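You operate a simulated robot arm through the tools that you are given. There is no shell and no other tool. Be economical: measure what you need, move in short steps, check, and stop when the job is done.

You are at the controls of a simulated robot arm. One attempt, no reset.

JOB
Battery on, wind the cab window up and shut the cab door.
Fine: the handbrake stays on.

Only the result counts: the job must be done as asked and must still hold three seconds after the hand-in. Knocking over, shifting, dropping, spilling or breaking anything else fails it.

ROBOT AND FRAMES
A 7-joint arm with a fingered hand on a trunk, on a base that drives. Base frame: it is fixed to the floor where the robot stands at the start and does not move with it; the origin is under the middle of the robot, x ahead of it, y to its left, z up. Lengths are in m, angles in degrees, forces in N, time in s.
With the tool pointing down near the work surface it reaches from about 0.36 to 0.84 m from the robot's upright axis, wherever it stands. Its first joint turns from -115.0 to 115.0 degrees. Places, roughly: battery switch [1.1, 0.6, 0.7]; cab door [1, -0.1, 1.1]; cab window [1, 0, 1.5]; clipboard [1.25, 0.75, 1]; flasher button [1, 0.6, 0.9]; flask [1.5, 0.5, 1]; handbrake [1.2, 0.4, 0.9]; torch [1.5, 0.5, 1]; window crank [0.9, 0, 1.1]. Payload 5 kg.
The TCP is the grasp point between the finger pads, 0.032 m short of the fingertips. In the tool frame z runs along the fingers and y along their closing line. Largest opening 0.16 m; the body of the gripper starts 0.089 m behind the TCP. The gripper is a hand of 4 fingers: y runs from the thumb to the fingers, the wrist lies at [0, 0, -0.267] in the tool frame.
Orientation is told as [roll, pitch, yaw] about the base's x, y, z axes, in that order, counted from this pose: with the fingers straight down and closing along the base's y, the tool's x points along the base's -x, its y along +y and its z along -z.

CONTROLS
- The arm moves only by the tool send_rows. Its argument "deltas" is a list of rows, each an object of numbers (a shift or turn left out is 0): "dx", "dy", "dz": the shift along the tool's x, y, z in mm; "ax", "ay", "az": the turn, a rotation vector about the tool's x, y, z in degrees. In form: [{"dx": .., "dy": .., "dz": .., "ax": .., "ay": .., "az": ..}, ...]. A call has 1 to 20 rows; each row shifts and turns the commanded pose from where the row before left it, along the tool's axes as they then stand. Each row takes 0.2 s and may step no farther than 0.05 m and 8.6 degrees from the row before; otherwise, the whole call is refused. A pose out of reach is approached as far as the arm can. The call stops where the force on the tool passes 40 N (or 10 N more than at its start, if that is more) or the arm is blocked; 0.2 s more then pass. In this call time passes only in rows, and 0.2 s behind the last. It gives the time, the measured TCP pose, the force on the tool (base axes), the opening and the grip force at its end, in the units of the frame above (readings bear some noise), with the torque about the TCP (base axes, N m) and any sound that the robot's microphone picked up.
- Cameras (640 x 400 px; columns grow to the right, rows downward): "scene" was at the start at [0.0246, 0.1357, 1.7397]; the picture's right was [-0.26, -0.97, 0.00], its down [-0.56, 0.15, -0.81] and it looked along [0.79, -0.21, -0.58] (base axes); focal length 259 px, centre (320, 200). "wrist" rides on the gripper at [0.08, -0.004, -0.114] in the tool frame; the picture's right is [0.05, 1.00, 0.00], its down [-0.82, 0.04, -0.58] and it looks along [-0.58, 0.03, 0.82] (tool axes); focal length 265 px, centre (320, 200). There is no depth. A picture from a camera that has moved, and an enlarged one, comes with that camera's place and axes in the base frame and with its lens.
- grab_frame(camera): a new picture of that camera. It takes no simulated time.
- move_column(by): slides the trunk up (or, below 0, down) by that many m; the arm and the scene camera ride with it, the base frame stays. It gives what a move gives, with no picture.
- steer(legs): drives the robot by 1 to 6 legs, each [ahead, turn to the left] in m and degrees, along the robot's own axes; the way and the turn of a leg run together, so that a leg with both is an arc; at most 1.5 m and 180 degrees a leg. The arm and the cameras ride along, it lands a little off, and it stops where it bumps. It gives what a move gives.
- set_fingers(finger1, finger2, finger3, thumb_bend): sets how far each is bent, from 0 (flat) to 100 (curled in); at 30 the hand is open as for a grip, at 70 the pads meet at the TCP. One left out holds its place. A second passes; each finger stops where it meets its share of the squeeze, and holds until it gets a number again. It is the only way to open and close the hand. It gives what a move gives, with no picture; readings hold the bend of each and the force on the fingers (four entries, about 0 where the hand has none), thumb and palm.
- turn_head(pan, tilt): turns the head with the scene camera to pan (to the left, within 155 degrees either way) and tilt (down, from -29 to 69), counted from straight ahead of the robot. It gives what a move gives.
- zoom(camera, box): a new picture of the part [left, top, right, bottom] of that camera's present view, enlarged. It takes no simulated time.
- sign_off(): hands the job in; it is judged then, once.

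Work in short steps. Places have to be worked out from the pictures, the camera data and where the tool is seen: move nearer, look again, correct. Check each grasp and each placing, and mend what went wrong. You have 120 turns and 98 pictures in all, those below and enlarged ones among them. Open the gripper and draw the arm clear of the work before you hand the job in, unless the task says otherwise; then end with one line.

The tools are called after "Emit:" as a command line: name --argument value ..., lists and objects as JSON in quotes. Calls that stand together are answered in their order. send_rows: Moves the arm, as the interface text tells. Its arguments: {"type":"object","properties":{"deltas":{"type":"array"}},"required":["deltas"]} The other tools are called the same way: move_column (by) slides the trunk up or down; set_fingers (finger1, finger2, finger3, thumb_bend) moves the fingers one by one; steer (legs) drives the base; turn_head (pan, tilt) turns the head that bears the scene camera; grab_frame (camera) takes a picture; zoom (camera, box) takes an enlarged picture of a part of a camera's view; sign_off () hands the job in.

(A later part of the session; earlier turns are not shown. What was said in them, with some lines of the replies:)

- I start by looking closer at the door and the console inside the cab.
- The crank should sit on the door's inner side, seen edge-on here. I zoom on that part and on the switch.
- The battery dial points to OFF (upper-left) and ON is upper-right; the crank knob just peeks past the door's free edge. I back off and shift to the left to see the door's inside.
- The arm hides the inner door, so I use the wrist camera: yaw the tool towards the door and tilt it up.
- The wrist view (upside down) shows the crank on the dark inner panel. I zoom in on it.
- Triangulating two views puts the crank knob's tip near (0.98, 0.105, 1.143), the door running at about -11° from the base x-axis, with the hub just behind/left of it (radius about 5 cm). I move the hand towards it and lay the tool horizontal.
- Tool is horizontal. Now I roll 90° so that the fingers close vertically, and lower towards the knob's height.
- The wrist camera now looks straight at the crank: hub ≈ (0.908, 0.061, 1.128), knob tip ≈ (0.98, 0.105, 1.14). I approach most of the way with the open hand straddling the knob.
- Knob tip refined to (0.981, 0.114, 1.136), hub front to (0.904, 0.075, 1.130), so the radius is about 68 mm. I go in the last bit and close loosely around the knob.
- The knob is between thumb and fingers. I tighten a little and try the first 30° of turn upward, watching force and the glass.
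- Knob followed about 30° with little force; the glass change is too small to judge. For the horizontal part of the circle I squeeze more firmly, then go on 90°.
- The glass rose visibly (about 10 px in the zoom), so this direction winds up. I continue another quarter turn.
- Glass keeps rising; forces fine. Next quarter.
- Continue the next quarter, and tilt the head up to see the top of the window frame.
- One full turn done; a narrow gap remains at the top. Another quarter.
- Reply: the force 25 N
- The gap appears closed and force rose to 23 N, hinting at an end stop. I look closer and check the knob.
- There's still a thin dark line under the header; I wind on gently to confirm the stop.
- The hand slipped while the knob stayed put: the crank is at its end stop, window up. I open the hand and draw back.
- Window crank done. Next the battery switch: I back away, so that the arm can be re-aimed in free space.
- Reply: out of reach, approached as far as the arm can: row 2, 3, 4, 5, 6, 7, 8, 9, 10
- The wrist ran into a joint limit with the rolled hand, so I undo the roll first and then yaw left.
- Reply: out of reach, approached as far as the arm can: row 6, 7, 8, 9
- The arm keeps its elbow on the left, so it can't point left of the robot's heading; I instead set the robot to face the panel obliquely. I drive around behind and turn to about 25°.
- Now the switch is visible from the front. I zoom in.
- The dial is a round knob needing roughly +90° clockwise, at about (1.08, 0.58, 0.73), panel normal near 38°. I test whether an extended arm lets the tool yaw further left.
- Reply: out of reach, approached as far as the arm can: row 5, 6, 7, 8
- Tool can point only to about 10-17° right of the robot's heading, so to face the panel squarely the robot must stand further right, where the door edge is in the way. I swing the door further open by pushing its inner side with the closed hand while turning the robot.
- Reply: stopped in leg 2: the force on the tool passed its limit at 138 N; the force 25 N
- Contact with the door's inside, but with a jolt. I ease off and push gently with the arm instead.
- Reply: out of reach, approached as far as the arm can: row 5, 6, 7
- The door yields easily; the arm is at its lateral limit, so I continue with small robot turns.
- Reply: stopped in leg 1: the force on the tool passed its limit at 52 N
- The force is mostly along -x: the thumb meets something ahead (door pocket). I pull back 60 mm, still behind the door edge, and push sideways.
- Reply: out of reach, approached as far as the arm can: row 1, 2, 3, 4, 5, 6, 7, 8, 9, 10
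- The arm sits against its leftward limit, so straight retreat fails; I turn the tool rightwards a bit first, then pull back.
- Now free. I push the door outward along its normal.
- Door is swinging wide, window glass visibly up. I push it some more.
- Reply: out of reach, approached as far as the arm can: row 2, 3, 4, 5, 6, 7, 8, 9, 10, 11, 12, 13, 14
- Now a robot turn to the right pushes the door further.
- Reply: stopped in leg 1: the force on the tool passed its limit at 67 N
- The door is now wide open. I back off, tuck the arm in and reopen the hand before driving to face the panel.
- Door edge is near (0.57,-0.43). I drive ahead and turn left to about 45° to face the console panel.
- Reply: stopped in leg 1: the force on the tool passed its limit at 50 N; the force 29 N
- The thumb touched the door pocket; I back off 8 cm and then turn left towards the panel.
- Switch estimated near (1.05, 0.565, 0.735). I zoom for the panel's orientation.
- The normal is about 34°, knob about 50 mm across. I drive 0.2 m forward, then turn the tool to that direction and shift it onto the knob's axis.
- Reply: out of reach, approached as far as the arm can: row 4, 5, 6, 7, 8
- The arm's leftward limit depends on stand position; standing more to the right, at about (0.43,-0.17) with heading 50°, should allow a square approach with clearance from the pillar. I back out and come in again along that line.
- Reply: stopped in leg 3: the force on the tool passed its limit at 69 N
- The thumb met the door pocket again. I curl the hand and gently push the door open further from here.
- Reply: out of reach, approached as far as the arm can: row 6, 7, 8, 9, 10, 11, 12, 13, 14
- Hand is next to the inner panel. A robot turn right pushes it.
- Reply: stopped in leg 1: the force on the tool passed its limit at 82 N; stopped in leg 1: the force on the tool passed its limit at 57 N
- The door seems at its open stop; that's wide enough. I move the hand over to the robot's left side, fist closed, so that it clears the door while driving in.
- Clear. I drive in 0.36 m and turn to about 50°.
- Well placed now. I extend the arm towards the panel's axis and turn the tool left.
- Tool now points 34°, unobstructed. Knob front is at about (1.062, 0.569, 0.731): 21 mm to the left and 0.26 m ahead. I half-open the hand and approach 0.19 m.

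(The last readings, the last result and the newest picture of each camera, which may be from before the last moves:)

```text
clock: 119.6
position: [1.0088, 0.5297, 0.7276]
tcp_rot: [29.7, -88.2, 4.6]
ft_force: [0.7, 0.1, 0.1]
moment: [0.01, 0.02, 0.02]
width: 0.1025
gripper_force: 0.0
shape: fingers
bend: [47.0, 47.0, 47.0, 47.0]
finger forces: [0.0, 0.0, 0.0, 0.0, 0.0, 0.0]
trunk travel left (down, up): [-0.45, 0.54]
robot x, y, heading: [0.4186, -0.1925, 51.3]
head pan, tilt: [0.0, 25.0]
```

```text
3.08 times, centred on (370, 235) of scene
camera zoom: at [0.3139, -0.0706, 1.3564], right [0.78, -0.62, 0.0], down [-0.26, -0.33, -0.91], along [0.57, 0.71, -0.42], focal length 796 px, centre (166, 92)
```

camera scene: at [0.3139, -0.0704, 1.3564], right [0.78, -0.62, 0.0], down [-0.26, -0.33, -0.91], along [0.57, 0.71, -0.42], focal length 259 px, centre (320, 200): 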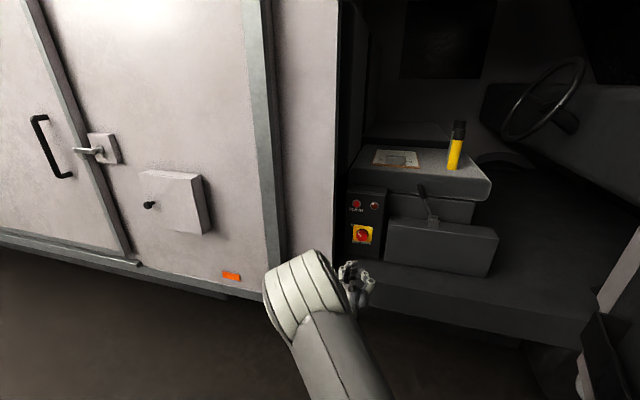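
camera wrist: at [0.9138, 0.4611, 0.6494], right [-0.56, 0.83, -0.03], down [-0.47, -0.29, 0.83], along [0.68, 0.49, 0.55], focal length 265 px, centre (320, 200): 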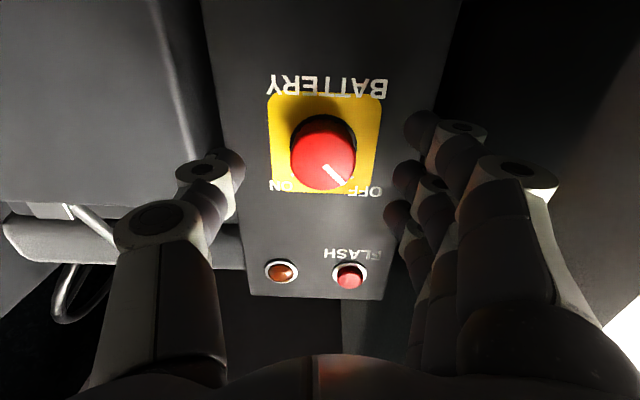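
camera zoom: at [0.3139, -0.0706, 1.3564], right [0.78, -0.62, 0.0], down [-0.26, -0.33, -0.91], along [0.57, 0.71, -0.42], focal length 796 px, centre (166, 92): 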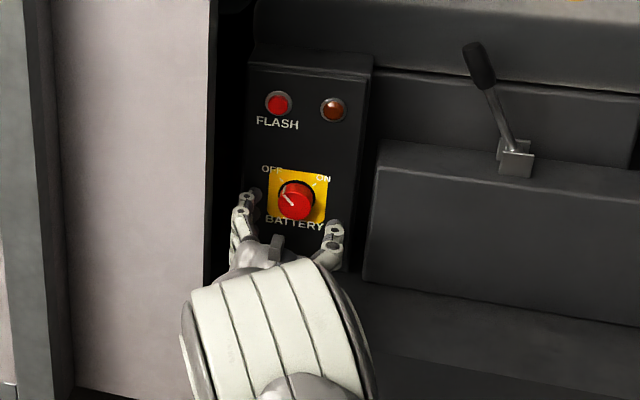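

Knob front is centred, about 70 mm ahead and 5 mm higher. I move in and close on it.

Emit:
send_rows --deltas '[{"dz": 20, "dx": -3}, {"dz": 20, "dx": -2}, {"dz": 12}, {"dz": 8}]'

Emit:
set_fingers --finger1 66 --finger2 66 --finger3 66 --thumb_bend 66

Emit:
grab_frame --camera "wrist"

```text
clock: 120.4
position: [1.0396, 0.5584, 0.7305]
tcp_rot: [33.3, -88.0, 1.4]
ft_force: [-19.4, -17.8, 7.2]
moment: [1.08, -0.7, 1.24]
width: 0.1027
gripper_force: 13.1
shape: fingers
bend: [47.0, 47.0, 53.0, 47.0]
finger forces: [0.0, 0.0, 26.3, 0.0, 0.1, 0.0]
trunk travel left (down, up): [-0.45, 0.54]
robot x, y, heading: [0.416, -0.1945, 51.8]
head pan, tilt: [0.0, 25.0]
stopped in row 3: the force on the tool passed its limit at 56 N (the readings are from after the stop); the commanded pose is now the measured one
```

```text
clock: 121.4
position: [1.0447, 0.5573, 0.7261]
tcp_rot: [25.0, -87.7, 9.5]
ft_force: [-5.8, -7.3, -4.3]
moment: [-0.02, 0.02, 0.24]
width: 0.0458
gripper_force: 15.7
shape: fingers
bend: [66.0, 63.0, 65.0, 62.0]
finger forces: [0.0, 14.2, 3.5, 0.0, 13.3, 0.0]
trunk travel left (down, up): [-0.45, 0.54]
robot x, y, heading: [0.4144, -0.1991, 51.7]
head pan, tilt: [0.0, 25.0]
```

```text
29 pictures are left
camera wrist: at [0.9481, 0.4891, 0.6491], right [-0.57, 0.82, -0.03], down [-0.47, -0.29, 0.84], along [0.68, 0.49, 0.55], focal length 265 px, centre (320, 200)
```

wrist: 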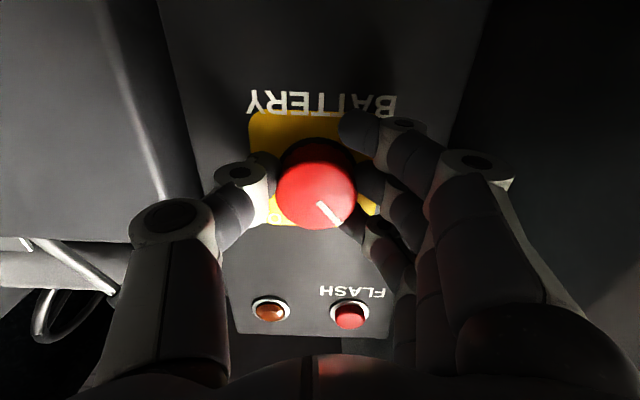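

The knob sits between thumb and fingers. I squeeze and twist clockwise (positive about tool z) 32° as a first try.

Emit:
set_fingers --finger1 72 --finger2 72 --finger3 72 --thumb_bend 70

Emit:
send_rows --deltas '[{"az": 8}, {"az": 8}, {"az": 8}, {"az": 8}]'

Emit:
grab_frame --camera "wrist"

```text
clock: 122.4
position: [1.0434, 0.5583, 0.7251]
tcp_rot: [25.3, -87.7, 8.9]
ft_force: [1.9, -1.3, -6.6]
moment: [-0.09, 0.12, 0.17]
width: 0.0366
gripper_force: 22.7
shape: fingers
bend: [72.0, 64.0, 68.0, 63.0]
finger forces: [0.0, 14.0, 8.7, 0.0, 21.6, 0.0]
trunk travel left (down, up): [-0.45, 0.54]
robot x, y, heading: [0.4178, -0.1959, 51.5]
head pan, tilt: [0.0, 25.0]
```

```text
clock: 123.4
position: [1.0421, 0.561, 0.7278]
tcp_rot: [86.5, -56.9, -52.5]
ft_force: [2.7, 10.6, 0.3]
moment: [-0.02, -0.14, 0.57]
width: 0.0355
gripper_force: 22.1
shape: fingers
bend: [72.0, 64.0, 67.0, 64.0]
finger forces: [0.0, 17.8, 9.6, 0.0, 16.0, 0.0]
trunk travel left (down, up): [-0.45, 0.54]
robot x, y, heading: [0.4147, -0.1944, 51.3]
head pan, tilt: [0.0, 25.0]
```

```text
28 pictures are left
camera wrist: at [0.9226, 0.5273, 0.6613], right [-0.48, 0.72, 0.5], down [-0.22, -0.65, 0.72], along [0.85, 0.23, 0.47], focal length 265 px, centre (320, 200)
```

wrist: 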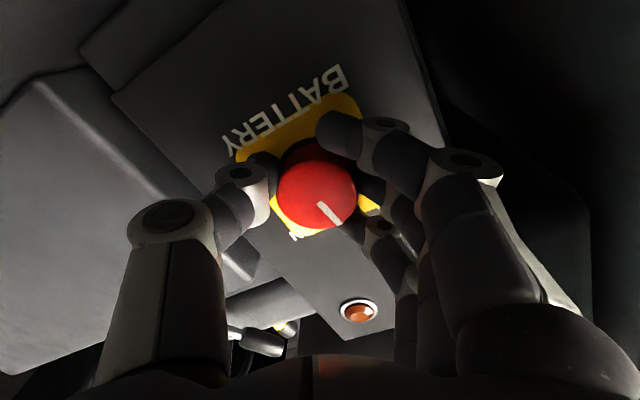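

The pointer stays fixed in the hand's view, so the knob turns with it. I continue towards 90°.

Emit:
send_rows --deltas '[{"az": 8}, {"az": 8}, {"az": 8}, {"az": 8}, {"az": 8}, {"az": 8}, {"az": 8}]'

Emit:
grab_frame --camera "wrist"

Emit:
zoom --camera "scene" --box '[320, 180, 410, 270]'

```text
clock: 125.0
position: [1.0415, 0.56, 0.7293]
tcp_rot: [88.2, -0.9, -55.5]
ft_force: [-4.6, 19.2, 11.9]
moment: [-0.07, -0.69, 0.56]
width: 0.0319
gripper_force: 19.4
shape: fingers
bend: [72.0, 62.0, 67.0, 65.0]
finger forces: [0.0, 18.8, 8.0, 0.1, 12.5, 0.1]
trunk travel left (down, up): [-0.45, 0.54]
robot x, y, heading: [0.4171, -0.1937, 51.3]
head pan, tilt: [0.0, 25.0]
```

```text
27 pictures are left
camera wrist: at [0.9007, 0.5607, 0.7265], right [-0.01, 0.07, 1.0], down [-0.01, -1.0, 0.07], along [1.0, -0.01, 0.01], focal length 265 px, centre (320, 200)
```

wrist: 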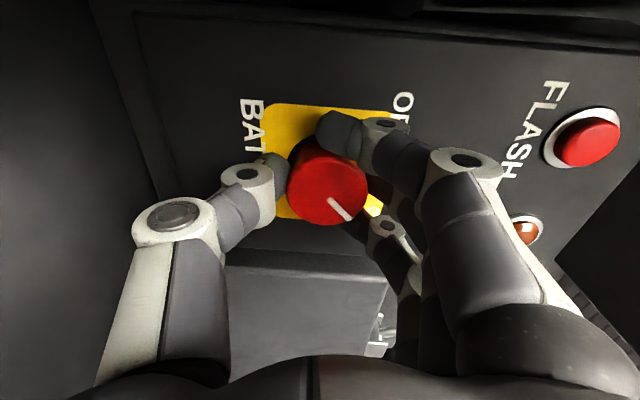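

```text
4.44 times, centred on (365, 225) of scene
camera zoom: at [0.312, -0.0704, 1.3563], right [0.78, -0.62, 0.0], down [-0.26, -0.33, -0.91], along [0.56, 0.71, -0.42], focal length 1150 px, centre (120, 89)
```

zoom: 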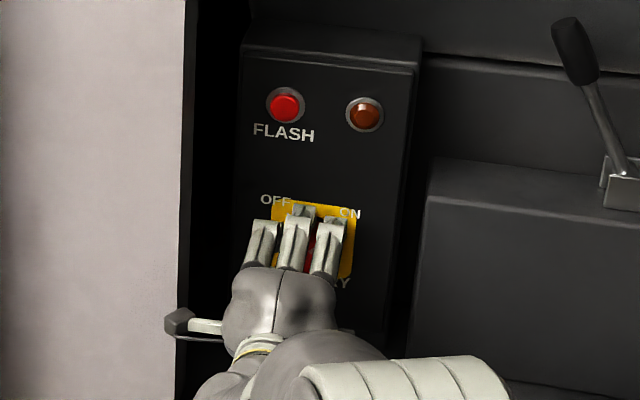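

Pointer now points up-right at ON. A small extra twist to make sure it's at the stop, then I release and look.

Emit:
send_rows --deltas '[{"az": 6}]'

Emit:
set_fingers --finger1 45 --finger2 45 --finger3 45 --thumb_bend 45

Emit:
send_rows --deltas '[{"dz": -35}, {"dz": -40}, {"dz": -40}]'

Emit:
grab_frame --camera "wrist"

```text
clock: 125.4
position: [1.0414, 0.5586, 0.7283]
tcp_rot: [88.1, 5.0, -55.6]
ft_force: [-7.7, 14.4, 14.3]
moment: [-0.24, -1.02, 0.54]
width: 0.0318
gripper_force: 22.4
shape: fingers
bend: [72.0, 62.0, 68.0, 65.0]
finger forces: [0.2, 25.1, 6.9, 0.0, 12.2, 0.0]
trunk travel left (down, up): [-0.45, 0.54]
robot x, y, heading: [0.4176, -0.1967, 51.4]
head pan, tilt: [0.0, 25.0]
```

```text
clock: 126.1
position: [1.0409, 0.5553, 0.7182]
tcp_rot: [87.3, 4.9, -55.7]
ft_force: [-14.8, -15.2, -5.4]
moment: [0.46, -0.65, 0.49]
width: 0.0987
gripper_force: 10.1
shape: fingers
bend: [55.0, 46.0, 45.0, 45.0]
finger forces: [19.9, 0.9, 0.0, 0.1, 0.1, 0.0]
trunk travel left (down, up): [-0.45, 0.54]
robot x, y, heading: [0.4145, -0.1952, 51.6]
head pan, tilt: [0.0, 25.0]
stopped: the force on the tool passed its limit at 41 N (the readings are from after the stop); the commanded pose is now the measured one
```

```text
clock: 126.9
position: [0.9505, 0.489, 0.7277]
tcp_rot: [87.6, 4.8, -56.0]
ft_force: [0.2, 0.6, -0.2]
moment: [-0.02, -0.04, 0.0]
width: 0.1109
gripper_force: 0.0
shape: fingers
bend: [45.0, 45.0, 45.0, 45.0]
finger forces: [0.0, 0.1, 0.0, 0.0, 0.1, 0.1]
trunk travel left (down, up): [-0.45, 0.54]
robot x, y, heading: [0.4147, -0.1945, 51.4]
head pan, tilt: [0.0, 25.0]
```

```text
25 pictures are left
camera wrist: at [0.8109, 0.4918, 0.7349], right [0.05, 0.0, 1.0], down [-0.02, -1.0, 0.0], along [1.0, -0.02, -0.05], focal length 265 px, centre (320, 200)
```

wrist: 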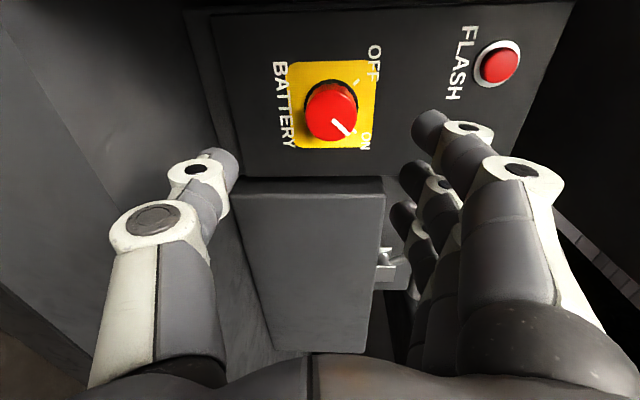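

Released cleanly. Zoom to verify the pointer against the ON mark.

Emit:
zoom --camera "wrist" --box '[260, 30, 540, 180]'

Emit:
zoom --camera "scene" --box '[330, 130, 470, 270]'

```text
2.29 times, centred on (400, 105) of wrist
camera zoom: at [0.8109, 0.4918, 0.7349], right [0.05, 0.0, 1.0], down [-0.02, -1.0, 0.0], along [1.0, -0.02, -0.05], focal length 607 px, centre (137, 417)
```

zoom: 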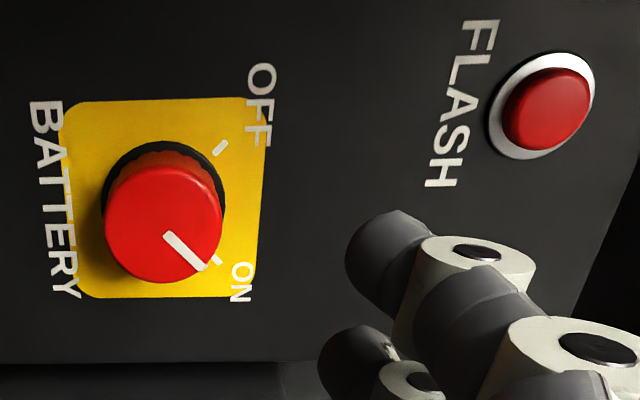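

```text
2.86 times, centred on (400, 200) of scene
camera zoom: at [0.3134, -0.071, 1.3564], right [0.78, -0.62, 0.0], down [-0.26, -0.33, -0.91], along [0.56, 0.71, -0.42], focal length 740 px, centre (91, 200)
```

zoom: 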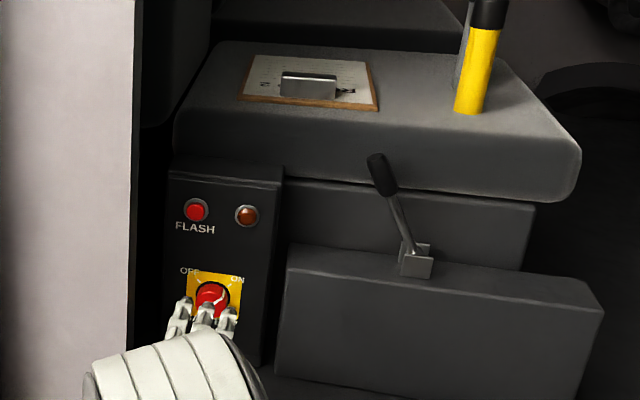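

Battery is ON (pointer on the tick), flasher and handbrake untouched. Now for the door: I retract, undo the roll and curl the hand.

Emit:
send_rows --deltas '[{"dz": -40}, {"dz": -40}, {"az": -8.5}, {"az": -8.5}, {"az": -8.5}, {"az": -8.5}, {"az": -8.5}, {"az": -8.5}, {"az": -8.5}, {"az": -8.5}, {"az": -8.5}, {"az": -8.5}, {"az": -8.5}]'

Emit:
set_fingers --finger1 70 --finger2 70 --finger3 70 --thumb_bend 68

Emit:
send_rows --deltas '[{"ax": 8, "dz": -25}, {"ax": 8, "dz": -25}, {"dz": -30}, {"dz": -30}, {"dz": -30}]'

```text
clock: 129.7
position: [0.8815, 0.4454, 0.7306]
tcp_rot: [28.4, -87.2, 6.0]
ft_force: [0.1, -0.8, 1.2]
moment: [0.02, 0.02, -0.03]
width: 0.1108
gripper_force: 0.1
shape: fingers
bend: [45.0, 45.0, 45.0, 45.0]
finger forces: [0.0, 0.1, 0.0, 0.0, 0.0, 0.1]
trunk travel left (down, up): [-0.45, 0.54]
robot x, y, heading: [0.4184, -0.1939, 51.4]
head pan, tilt: [0.0, 25.0]
```

```text
clock: 130.7
position: [0.8816, 0.4451, 0.7297]
tcp_rot: [30.9, -87.2, 3.4]
ft_force: [1.4, 0.3, -0.1]
moment: [-0.06, 0.0, -0.01]
width: 0.0263
gripper_force: 0.0
shape: fingers
bend: [70.0, 70.0, 70.0, 68.0]
finger forces: [0.0, 0.0, 0.0, 0.2, 0.0, 0.0]
trunk travel left (down, up): [-0.45, 0.54]
robot x, y, heading: [0.4158, -0.1958, 51.4]
head pan, tilt: [0.0, 25.0]
```

```text
clock: 131.9
position: [0.7537, 0.3934, 0.735]
tcp_rot: [14.9, -87.2, 3.3]
ft_force: [0.3, -0.2, 0.1]
moment: [-0.02, -0.03, 0.01]
width: 0.0258
gripper_force: 0.1
shape: fingers
bend: [70.0, 70.0, 70.0, 68.0]
finger forces: [0.0, 0.0, 0.1, 0.1, 0.0, 0.0]
trunk travel left (down, up): [-0.45, 0.54]
robot x, y, heading: [0.4189, -0.1977, 51.4]
head pan, tilt: [0.0, 25.0]
```

Hand is tucked. I turn right slightly, back out, then turn to bring the hand round outside the door edge.

Emit:
steer --legs '[[0, -31], [-0.78, 0], [0, -48]]'

Emit:
move_column --by 0.15

Emit:
turn_head --pan 25 --tilt 25

Emit:
grab_frame --camera "scene"

```text
clock: 139.8
position: [0.3207, -0.6906, 0.7337]
tcp_rot: [15.0, -87.3, -76.1]
ft_force: [0.1, 0.1, -0.4]
moment: [-0.02, -0.01, 0.03]
width: 0.0259
gripper_force: 0.1
shape: fingers
bend: [70.0, 70.0, 70.0, 68.0]
finger forces: [0.0, 0.1, 0.0, 0.1, 0.0, 0.0]
trunk travel left (down, up): [-0.45, 0.54]
robot x, y, heading: [-0.3233, -0.4702, -28.0]
head pan, tilt: [0.0, 25.0]
```

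```text
clock: 141.6
position: [0.3209, -0.6908, 0.8861]
tcp_rot: [14.7, -87.2, -75.9]
ft_force: [0.4, 0.7, -0.3]
moment: [0.01, 0.01, 0.0]
width: 0.026
gripper_force: 0.2
shape: fingers
bend: [70.0, 70.0, 70.0, 68.0]
finger forces: [0.1, 0.0, 0.0, 0.1, 0.0, 0.0]
trunk travel left (down, up): [-0.6, 0.39]
robot x, y, heading: [-0.3188, -0.4638, -27.9]
head pan, tilt: [0.0, 25.0]
```

```text
clock: 142.4
position: [0.3216, -0.6912, 0.8851]
tcp_rot: [15.0, -87.2, -76.1]
ft_force: [-0.4, -0.8, -0.4]
moment: [0.01, -0.01, -0.01]
width: 0.026
gripper_force: 0.1
shape: fingers
bend: [70.0, 70.0, 70.0, 68.0]
finger forces: [0.0, 0.1, 0.0, 0.1, 0.0, 0.0]
trunk travel left (down, up): [-0.6, 0.39]
robot x, y, heading: [-0.3196, -0.4646, -28.1]
head pan, tilt: [25.0, 25.0]
```

```text
22 pictures are left
camera scene: at [-0.2089, -0.3033, 1.5064], right [-0.05, -1.0, 0.0], down [-0.42, 0.02, -0.91], along [0.91, -0.05, -0.42], focal length 259 px, centre (320, 200)
```

scene: 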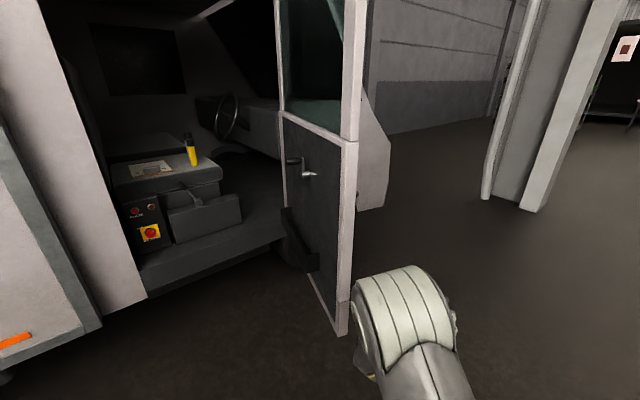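

Arm is outside of the door edge. I drive forward 0.2 m, extend the arm, then sweep left onto the outer door face.

Emit:
steer --legs '[[0.2, 0]]'

Emit:
send_rows --deltas '[{"dz": 32, "dy": 28}, {"dz": 32, "dy": 28}, {"dz": 32, "dy": 28}, {"dz": 32, "dy": 28}]'

Emit:
steer --legs '[[0, 20]]'

Emit:
grab_frame --camera "scene"

```text
clock: 144.0
position: [0.4969, -0.7798, 0.8855]
tcp_rot: [14.7, -87.1, -75.6]
ft_force: [0.6, -0.1, -0.6]
moment: [0.0, -0.01, -0.02]
width: 0.0261
gripper_force: 0.1
shape: fingers
bend: [70.0, 70.0, 70.0, 68.0]
finger forces: [0.1, 0.0, 0.0, 0.0, 0.1, 0.0]
trunk travel left (down, up): [-0.6, 0.39]
robot x, y, heading: [-0.1441, -0.5558, -27.8]
head pan, tilt: [25.0, 25.0]
```

```text
clock: 145.0
position: [0.6575, -0.8371, 0.8794]
tcp_rot: [14.6, -87.2, -75.5]
ft_force: [0.0, -0.4, -0.2]
moment: [0.04, -0.01, 0.03]
width: 0.0259
gripper_force: 0.1
shape: fingers
bend: [70.0, 70.0, 70.0, 68.0]
finger forces: [0.0, 0.0, 0.0, 0.0, 0.0, 0.0]
trunk travel left (down, up): [-0.6, 0.39]
robot x, y, heading: [-0.1428, -0.5628, -27.7]
head pan, tilt: [25.0, 25.0]
```

```text
clock: 146.5
position: [0.7039, -0.5436, 0.8788]
tcp_rot: [14.8, -87.2, -55.5]
ft_force: [0.9, 0.1, -0.4]
moment: [0.0, -0.02, -0.01]
width: 0.0257
gripper_force: 0.1
shape: fingers
bend: [70.0, 70.0, 70.0, 68.0]
finger forces: [0.0, 0.1, 0.1, 0.1, 0.0, 0.0]
trunk travel left (down, up): [-0.6, 0.39]
robot x, y, heading: [-0.1431, -0.5612, -7.7]
head pan, tilt: [25.0, 25.0]
```

```text
21 pictures are left
camera scene: at [-0.0968, -0.3665, 1.5063], right [0.3, -0.95, 0.0], down [-0.4, -0.13, -0.91], along [0.86, 0.27, -0.42], focal length 259 px, centre (320, 200)
```

scene: 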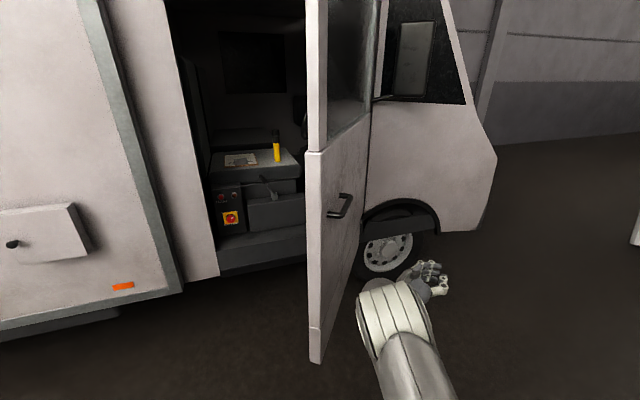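

Hand is at the outside of the door. I sweep further left by turning the robot.

Emit:
steer --legs '[[0, 15]]'

Emit:
steer --legs '[[0, 15]]'

Emit:
grab_frame --camera "scene"

```text
clock: 147.8
position: [0.6704, -0.3204, 0.8786]
tcp_rot: [14.7, -87.2, -40.1]
ft_force: [-0.1, 0.7, -0.2]
moment: [-0.01, 0.03, -0.02]
width: 0.0259
gripper_force: 0.0
shape: fingers
bend: [70.0, 70.0, 70.0, 68.0]
finger forces: [0.0, 0.0, 0.1, 0.1, 0.1, 0.1]
trunk travel left (down, up): [-0.6, 0.39]
robot x, y, heading: [-0.1466, -0.5602, 7.7]
head pan, tilt: [25.0, 25.0]
```

```text
clock: 149.1
position: [0.577, -0.1122, 0.8793]
tcp_rot: [14.6, -87.1, -24.5]
ft_force: [-0.2, 0.1, 0.2]
moment: [-0.01, 0.01, -0.03]
width: 0.0256
gripper_force: 0.1
shape: fingers
bend: [70.0, 70.0, 70.0, 68.0]
finger forces: [0.1, 0.0, 0.0, 0.0, 0.0, 0.1]
trunk travel left (down, up): [-0.6, 0.39]
robot x, y, heading: [-0.1448, -0.5574, 23.2]
head pan, tilt: [25.0, 25.0]
```

```text
20 pictures are left
camera scene: at [-0.2011, -0.3682, 1.5064], right [0.74, -0.67, 0.0], down [-0.28, -0.31, -0.91], along [0.61, 0.67, -0.42], focal length 259 px, centre (320, 200)
```

scene: 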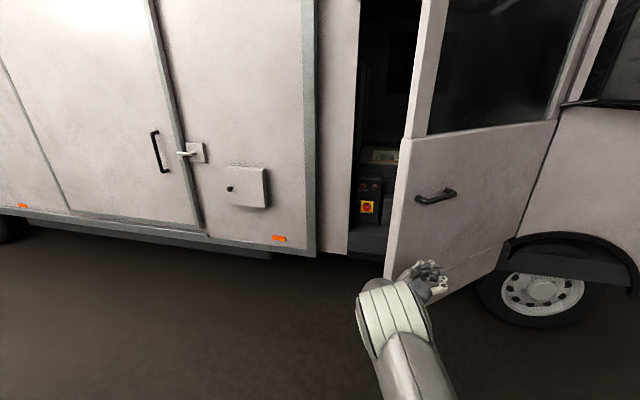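

The door swung most of the way. I turn a little more and drive forward to push it near its free edge.

Emit:
steer --legs '[[0, 15], [0.42, 0]]'

Emit:
turn_head --pan 0 --tilt 25

Emit:
grab_frame --camera "scene"

```text
clock: 152.6
position: [0.7711, 0.3104, 0.8784]
tcp_rot: [14.5, -87.1, -10.0]
ft_force: [-0.8, -0.9, -0.2]
moment: [-0.01, 0.0, 0.03]
width: 0.0256
gripper_force: 0.1
shape: fingers
bend: [70.0, 70.0, 70.0, 68.0]
finger forces: [0.0, 0.0, 0.0, 0.0, 0.0, 0.0]
trunk travel left (down, up): [-0.6, 0.39]
robot x, y, heading: [0.1812, -0.3034, 37.6]
head pan, tilt: [25.0, 25.0]
```

```text
clock: 153.5
position: [0.7721, 0.3099, 0.8797]
tcp_rot: [14.6, -87.1, -10.2]
ft_force: [-0.6, -1.8, -0.5]
moment: [0.0, 0.0, -0.01]
width: 0.0257
gripper_force: 0.1
shape: fingers
bend: [70.0, 70.0, 70.0, 68.0]
finger forces: [0.0, 0.0, 0.1, 0.0, 0.0, 0.0]
trunk travel left (down, up): [-0.6, 0.39]
robot x, y, heading: [0.1844, -0.3045, 37.7]
head pan, tilt: [0.0, 25.0]
```

```text
19 pictures are left
camera scene: at [0.1134, -0.1581, 1.5064], right [0.61, -0.79, 0.0], down [-0.33, -0.26, -0.91], along [0.72, 0.55, -0.42], focal length 259 px, centre (320, 200)
```

scene: 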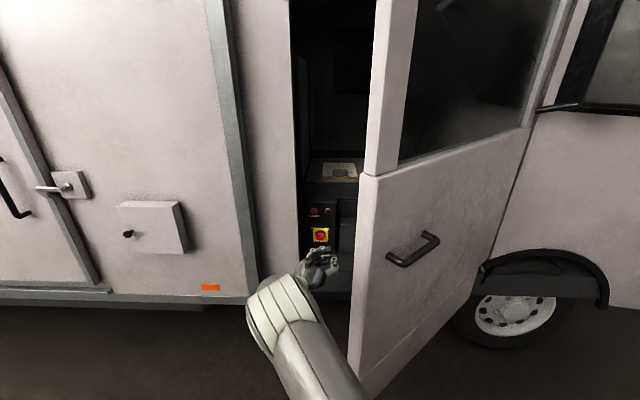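

The hand went through the gap past the edge (door edge at about (0.57, 0.07), still some 40° open). I swing left a bit, back out, then line up on the door's outer face.

Emit:
steer --legs '[[0, 9], [-0.5, 0], [0, -45]]'

Emit:
turn_head --pan 20 --tilt 25

Emit:
grab_frame --camera "scene"

```text
clock: 159.2
position: [0.6751, -0.5188, 0.8799]
tcp_rot: [14.8, -87.1, -46.0]
ft_force: [0.5, 0.6, 0.7]
moment: [0.0, 0.0, 0.01]
width: 0.0261
gripper_force: 0.0
shape: fingers
bend: [70.0, 70.0, 70.0, 68.0]
finger forces: [0.1, 0.0, 0.1, 0.1, 0.0, 0.0]
trunk travel left (down, up): [-0.6, 0.39]
robot x, y, heading: [-0.1612, -0.6738, 1.7]
head pan, tilt: [0.0, 25.0]
```

```text
clock: 160.0
position: [0.6766, -0.5171, 0.8797]
tcp_rot: [14.7, -87.1, -46.0]
ft_force: [-1.2, 0.3, -0.3]
moment: [-0.01, 0.01, -0.01]
width: 0.0255
gripper_force: 0.0
shape: fingers
bend: [70.0, 70.0, 70.0, 68.0]
finger forces: [0.1, 0.0, 0.1, 0.0, 0.0, 0.0]
trunk travel left (down, up): [-0.6, 0.39]
robot x, y, heading: [-0.1584, -0.6723, 1.8]
head pan, tilt: [20.0, 25.0]
```

```text
18 pictures are left
camera scene: at [-0.1392, -0.4824, 1.5064], right [0.37, -0.93, 0.0], down [-0.39, -0.16, -0.91], along [0.84, 0.34, -0.42], focal length 259 px, centre (320, 200)
```

scene: 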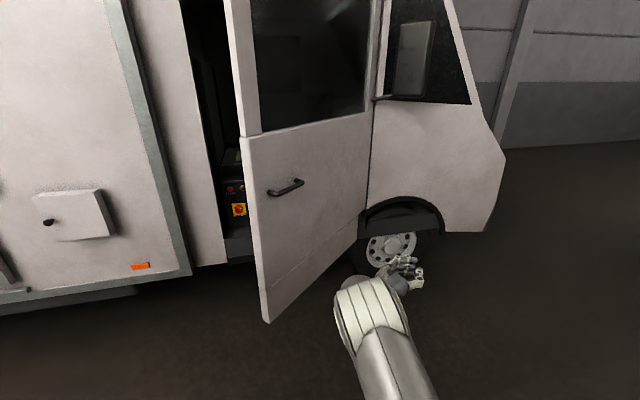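

Door is at about 40° open, hand outside. I shift forward-right, then turn left to meet the outer face about 0.2 m from its edge.

Emit:
steer --legs '[[0, -17], [0.26, 0], [0, 50]]'

Emit:
grab_frame --camera "scene"

```text
clock: 165.1
position: [0.7019, -0.15, 0.8794]
tcp_rot: [14.5, -87.1, -12.1]
ft_force: [-0.2, -1.0, -0.5]
moment: [-0.01, 0.03, 0.02]
width: 0.0257
gripper_force: 0.2
shape: fingers
bend: [70.0, 70.0, 70.0, 68.0]
finger forces: [0.0, 0.0, 0.0, 0.0, 0.0, 0.0]
trunk travel left (down, up): [-0.6, 0.39]
robot x, y, heading: [0.0916, -0.7406, 35.5]
head pan, tilt: [20.0, 25.0]
```

```text
17 pictures are left
camera scene: at [0.0042, -0.5707, 1.5064], right [0.82, -0.57, 0.0], down [-0.24, -0.35, -0.91], along [0.51, 0.75, -0.42], focal length 259 px, centre (320, 200)
```

scene: 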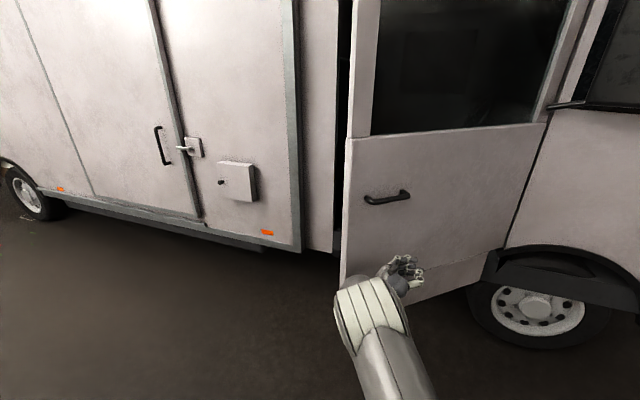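

Hand is in front of the outer face, below the handle. Drive forward gently to push.

Emit:
steer --legs '[[0.15, 0], [0.12, 0]]'

Emit:
grab_frame --camera "scene"

```text
clock: 167.3
position: [0.9236, 0.0046, 0.8786]
tcp_rot: [14.2, -87.1, -12.1]
ft_force: [0.0, 0.0, 0.8]
moment: [0.01, 0.03, -0.01]
width: 0.0257
gripper_force: 0.0
shape: fingers
bend: [70.0, 70.0, 70.0, 68.0]
finger forces: [0.1, 0.1, 0.0, 0.1, 0.0, 0.1]
trunk travel left (down, up): [-0.6, 0.39]
robot x, y, heading: [0.3143, -0.5863, 35.3]
head pan, tilt: [20.0, 25.0]
```

```text
16 pictures are left
camera scene: at [0.2244, -0.4143, 1.5063], right [0.82, -0.57, 0.0], down [-0.24, -0.35, -0.91], along [0.52, 0.75, -0.42], focal length 259 px, centre (320, 200)
```

scene: 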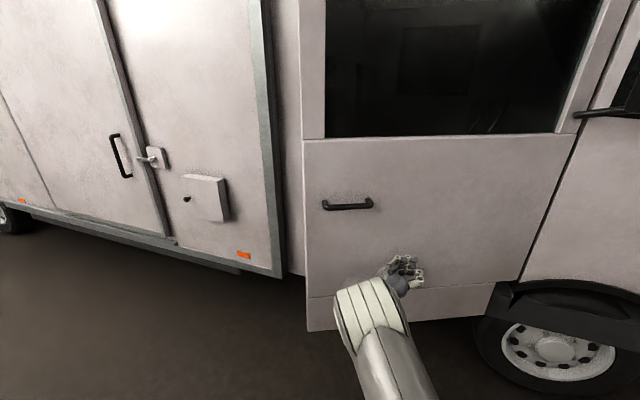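

Nearly closed. I shift the hand toward the free edge and keep pushing.

Emit:
steer --legs '[[0, 9], [0.12, 0], [0.08, 0]]'

Emit:
grab_frame --camera "scene"

```text
clock: 169.9
position: [0.9678, 0.2347, 0.8778]
tcp_rot: [14.0, -87.1, -2.9]
ft_force: [0.1, -0.1, 0.3]
moment: [0.0, 0.03, -0.01]
width: 0.0256
gripper_force: 0.1
shape: fingers
bend: [70.0, 70.0, 70.0, 68.0]
finger forces: [0.1, 0.1, 0.0, 0.0, 0.0, 0.0]
trunk travel left (down, up): [-0.6, 0.39]
robot x, y, heading: [0.4546, -0.4444, 44.5]
head pan, tilt: [20.0, 25.0]
```

```text
15 pictures are left
camera scene: at [0.3427, -0.2893, 1.5063], right [0.9, -0.43, 0.0], down [-0.18, -0.38, -0.91], along [0.39, 0.82, -0.42], focal length 259 px, centre (320, 200)
```

scene: 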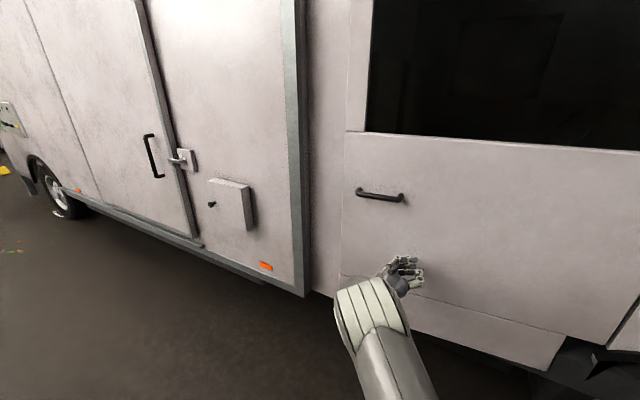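

It's near flush. I press on with the arm along the body's normal until firm contact, listening for a latch.

Emit:
send_rows --deltas '[{"dz": 13, "dy": 7}, {"dz": 13, "dy": 7}, {"dz": 13, "dy": 7}, {"dz": 13, "dy": 7}, {"dz": 13, "dy": 7}, {"dz": 13, "dy": 7}, {"dz": 13, "dy": 7}, {"dz": 13, "dy": 7}]'

Emit:
grab_frame --camera "scene"

```text
clock: 171.7
position: [1.0575, 0.3094, 0.8755]
tcp_rot: [14.8, -87.2, -3.5]
ft_force: [-11.9, -6.0, 1.8]
moment: [0.06, -0.1, 0.03]
width: 0.024
gripper_force: 6.5
shape: fingers
bend: [71.0, 71.0, 71.0, 68.0]
finger forces: [2.7, 4.3, 5.9, 0.0, 0.0, 0.1]
trunk travel left (down, up): [-0.6, 0.39]
robot x, y, heading: [0.4569, -0.4454, 44.6]
head pan, tilt: [20.0, 25.0]
```

```text
14 pictures are left
camera scene: at [0.3409, -0.2906, 1.5064], right [0.9, -0.43, 0.0], down [-0.18, -0.38, -0.91], along [0.39, 0.82, -0.42], focal length 259 px, centre (320, 200)
```

scene: 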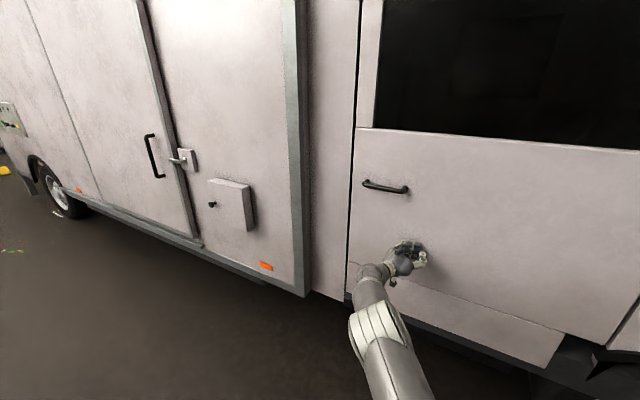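

Pushing with 13 N, door is almost flush. Keep pushing.

Emit:
send_rows --deltas '[{"dz": 10, "dy": 6}, {"dz": 10, "dy": 6}, {"dz": 10, "dy": 6}, {"dz": 10, "dy": 6}, {"dz": 10, "dy": 6}]'

Emit:
zoom --camera "scene" --box '[300, 80, 440, 330]'

```text
clock: 172.1
position: [1.0577, 0.3158, 0.8759]
tcp_rot: [18.5, -86.9, -7.2]
ft_force: [-19.9, -17.9, 5.5]
moment: [0.07, -0.24, -0.29]
width: 0.0215
gripper_force: 14.5
shape: fingers
bend: [73.0, 73.0, 73.0, 68.0]
finger forces: [6.3, 12.5, 9.4, 0.1, 0.0, 0.1]
trunk travel left (down, up): [-0.6, 0.39]
robot x, y, heading: [0.4561, -0.4452, 44.5]
head pan, tilt: [20.0, 25.0]
stopped in row 2: the force on the tool passed its limit at 53 N (the readings are from after the stop); the commanded pose is now the measured one
```

```text
1.60 times, centred on (370, 205) of scene
camera zoom: at [0.3389, -0.2935, 1.5067], right [0.9, -0.43, 0.0], down [-0.18, -0.38, -0.91], along [0.39, 0.82, -0.42], focal length 414 px, centre (240, 192)
```

zoom: 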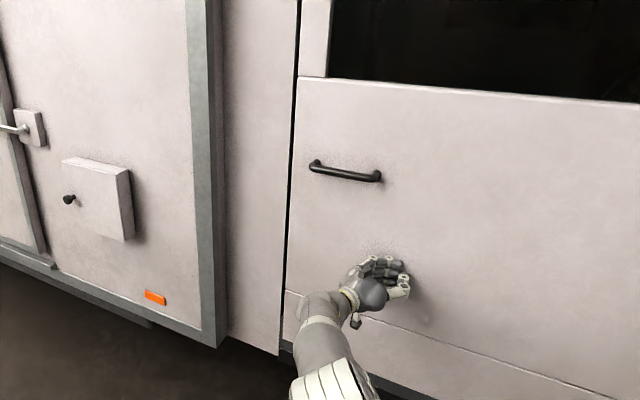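

The door is firmly stopped, flush with a uniform seam. I withdraw the hand and check that it stays shut.

Emit:
send_rows --deltas '[{"dz": -15, "dy": -8}, {"dz": -30, "dy": -15}, {"dz": -30, "dy": -15}, {"dz": -30, "dy": -15}]'

Emit:
steer --legs '[[-0.4, 0]]'

Emit:
turn_head --pan 0 --tilt 10

Emit:
grab_frame --camera "scene"

```text
clock: 173.1
position: [0.969, 0.2463, 0.8781]
tcp_rot: [15.3, -86.9, -4.0]
ft_force: [0.7, 0.3, 0.7]
moment: [0.0, -0.02, 0.02]
width: 0.0255
gripper_force: 0.0
shape: fingers
bend: [70.0, 70.0, 70.0, 68.0]
finger forces: [0.0, 0.1, 0.0, 0.1, 0.0, 0.0]
trunk travel left (down, up): [-0.6, 0.39]
robot x, y, heading: [0.4529, -0.4457, 44.5]
head pan, tilt: [20.0, 25.0]
```

```text
clock: 175.6
position: [0.6867, -0.0372, 0.876]
tcp_rot: [14.8, -86.8, -3.9]
ft_force: [0.2, -0.4, 0.4]
moment: [0.01, -0.01, -0.01]
width: 0.0256
gripper_force: 0.0
shape: fingers
bend: [70.0, 70.0, 70.0, 68.0]
finger forces: [0.0, 0.0, 0.1, 0.1, 0.1, 0.1]
trunk travel left (down, up): [-0.6, 0.39]
robot x, y, heading: [0.1696, -0.7289, 44.2]
head pan, tilt: [20.0, 25.0]
```

```text
clock: 176.4
position: [0.688, -0.0384, 0.876]
tcp_rot: [14.8, -86.8, -3.8]
ft_force: [0.9, 0.5, 0.1]
moment: [0.01, -0.02, -0.01]
width: 0.0256
gripper_force: 0.0
shape: fingers
bend: [70.0, 70.0, 70.0, 68.0]
finger forces: [0.0, 0.0, 0.1, 0.0, 0.1, 0.0]
trunk travel left (down, up): [-0.6, 0.39]
robot x, y, heading: [0.1705, -0.7252, 44.0]
head pan, tilt: [0.0, 10.0]
```

```text
12 pictures are left
camera scene: at [0.0824, -0.5876, 1.5307], right [0.7, -0.72, 0.0], down [-0.12, -0.12, -0.98], along [0.71, 0.69, -0.17], focal length 259 px, centre (320, 200)
```

scene: 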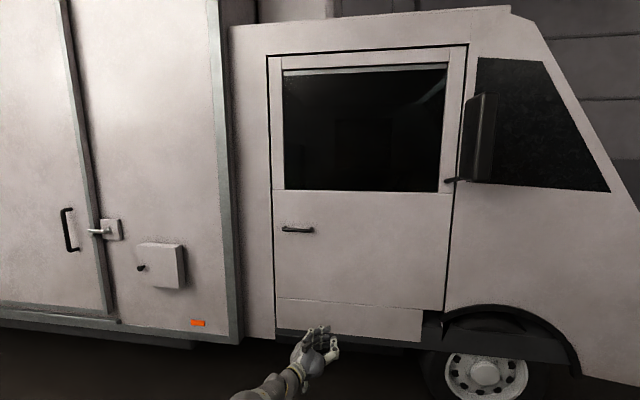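

Door is shut. I zoom in on the seam and on the window's top edge to be sure of both.

Emit:
zoom --camera "scene" --box '[255, 40, 475, 120]'

Emit:
zoom --camera "scene" --box '[250, 180, 330, 350]'

```text
2.91 times, centred on (365, 80) of scene
camera zoom: at [0.0824, -0.5876, 1.5307], right [0.7, -0.72, 0.0], down [-0.12, -0.12, -0.98], along [0.71, 0.69, -0.17], focal length 753 px, centre (189, 549)
```

zoom: 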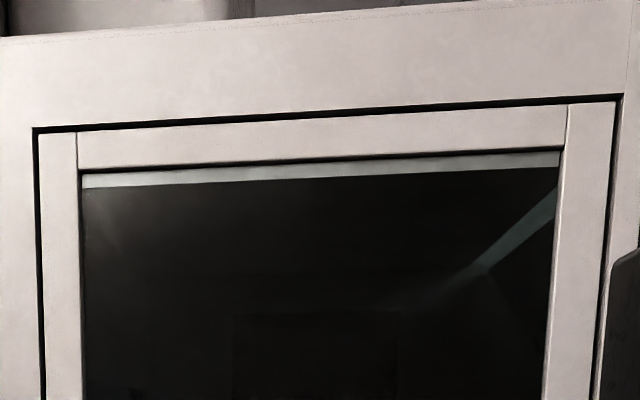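

```text
2.35 times, centred on (290, 265) of scene
camera zoom: at [0.0824, -0.5876, 1.5307], right [0.7, -0.72, 0.0], down [-0.12, -0.12, -0.98], along [0.71, 0.69, -0.17], focal length 609 px, centre (391, 47)
```

zoom: 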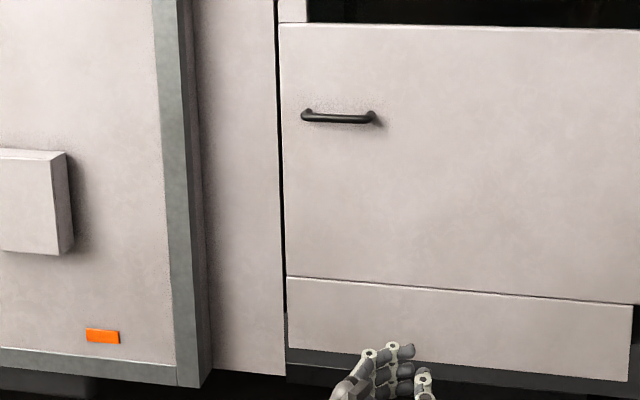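

Door is flush with an even seam all round and the window is fully up under the header. I open the hand in free space before handing in.

Emit:
set_fingers --finger1 30 --finger2 30 --finger3 30 --thumb_bend 30

Emit:
steer --legs '[[-0.15, 0]]'

Emit:
grab_frame --camera "scene"

```text
clock: 177.4
position: [0.6874, -0.0366, 0.8757]
tcp_rot: [14.7, -86.8, -3.7]
ft_force: [0.2, 0.5, 0.4]
moment: [-0.01, -0.02, 0.0]
width: 0.1698
gripper_force: 0.0
shape: fingers
bend: [30.0, 30.0, 30.0, 30.0]
finger forces: [0.0, 0.0, 0.1, 0.0, 0.0, 0.0]
trunk travel left (down, up): [-0.6, 0.39]
robot x, y, heading: [0.1711, -0.7254, 44.1]
head pan, tilt: [0.0, 10.0]
```

```text
clock: 178.8
position: [0.5803, -0.1408, 0.8767]
tcp_rot: [15.1, -86.9, -4.1]
ft_force: [0.2, 0.0, 0.4]
moment: [-0.03, 0.0, 0.01]
width: 0.1702
gripper_force: 0.1
shape: fingers
bend: [30.0, 30.0, 30.0, 30.0]
finger forces: [0.0, 0.0, 0.1, 0.0, 0.1, 0.0]
trunk travel left (down, up): [-0.6, 0.39]
robot x, y, heading: [0.0596, -0.8295, 43.7]
head pan, tilt: [0.0, 10.0]
```

```text
9 pictures are left
camera scene: at [-0.0255, -0.6922, 1.5308], right [0.7, -0.72, 0.0], down [-0.12, -0.12, -0.98], along [0.71, 0.68, -0.17], focal length 259 px, centre (320, 200)
```

scene: 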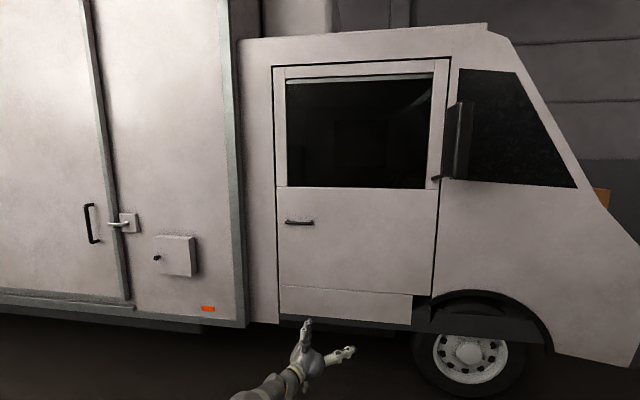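

The door stays shut, the hand is open and the arm is clear. I hand in.

Emit:
sign_off

```text
The job is handed in.
```

The battery switch points to ON, the cab window is wound up to its stop and the cab door is shut. I didn't touch the handbrake. I heard no latch click, but the door stayed flush after I drew the arm away.
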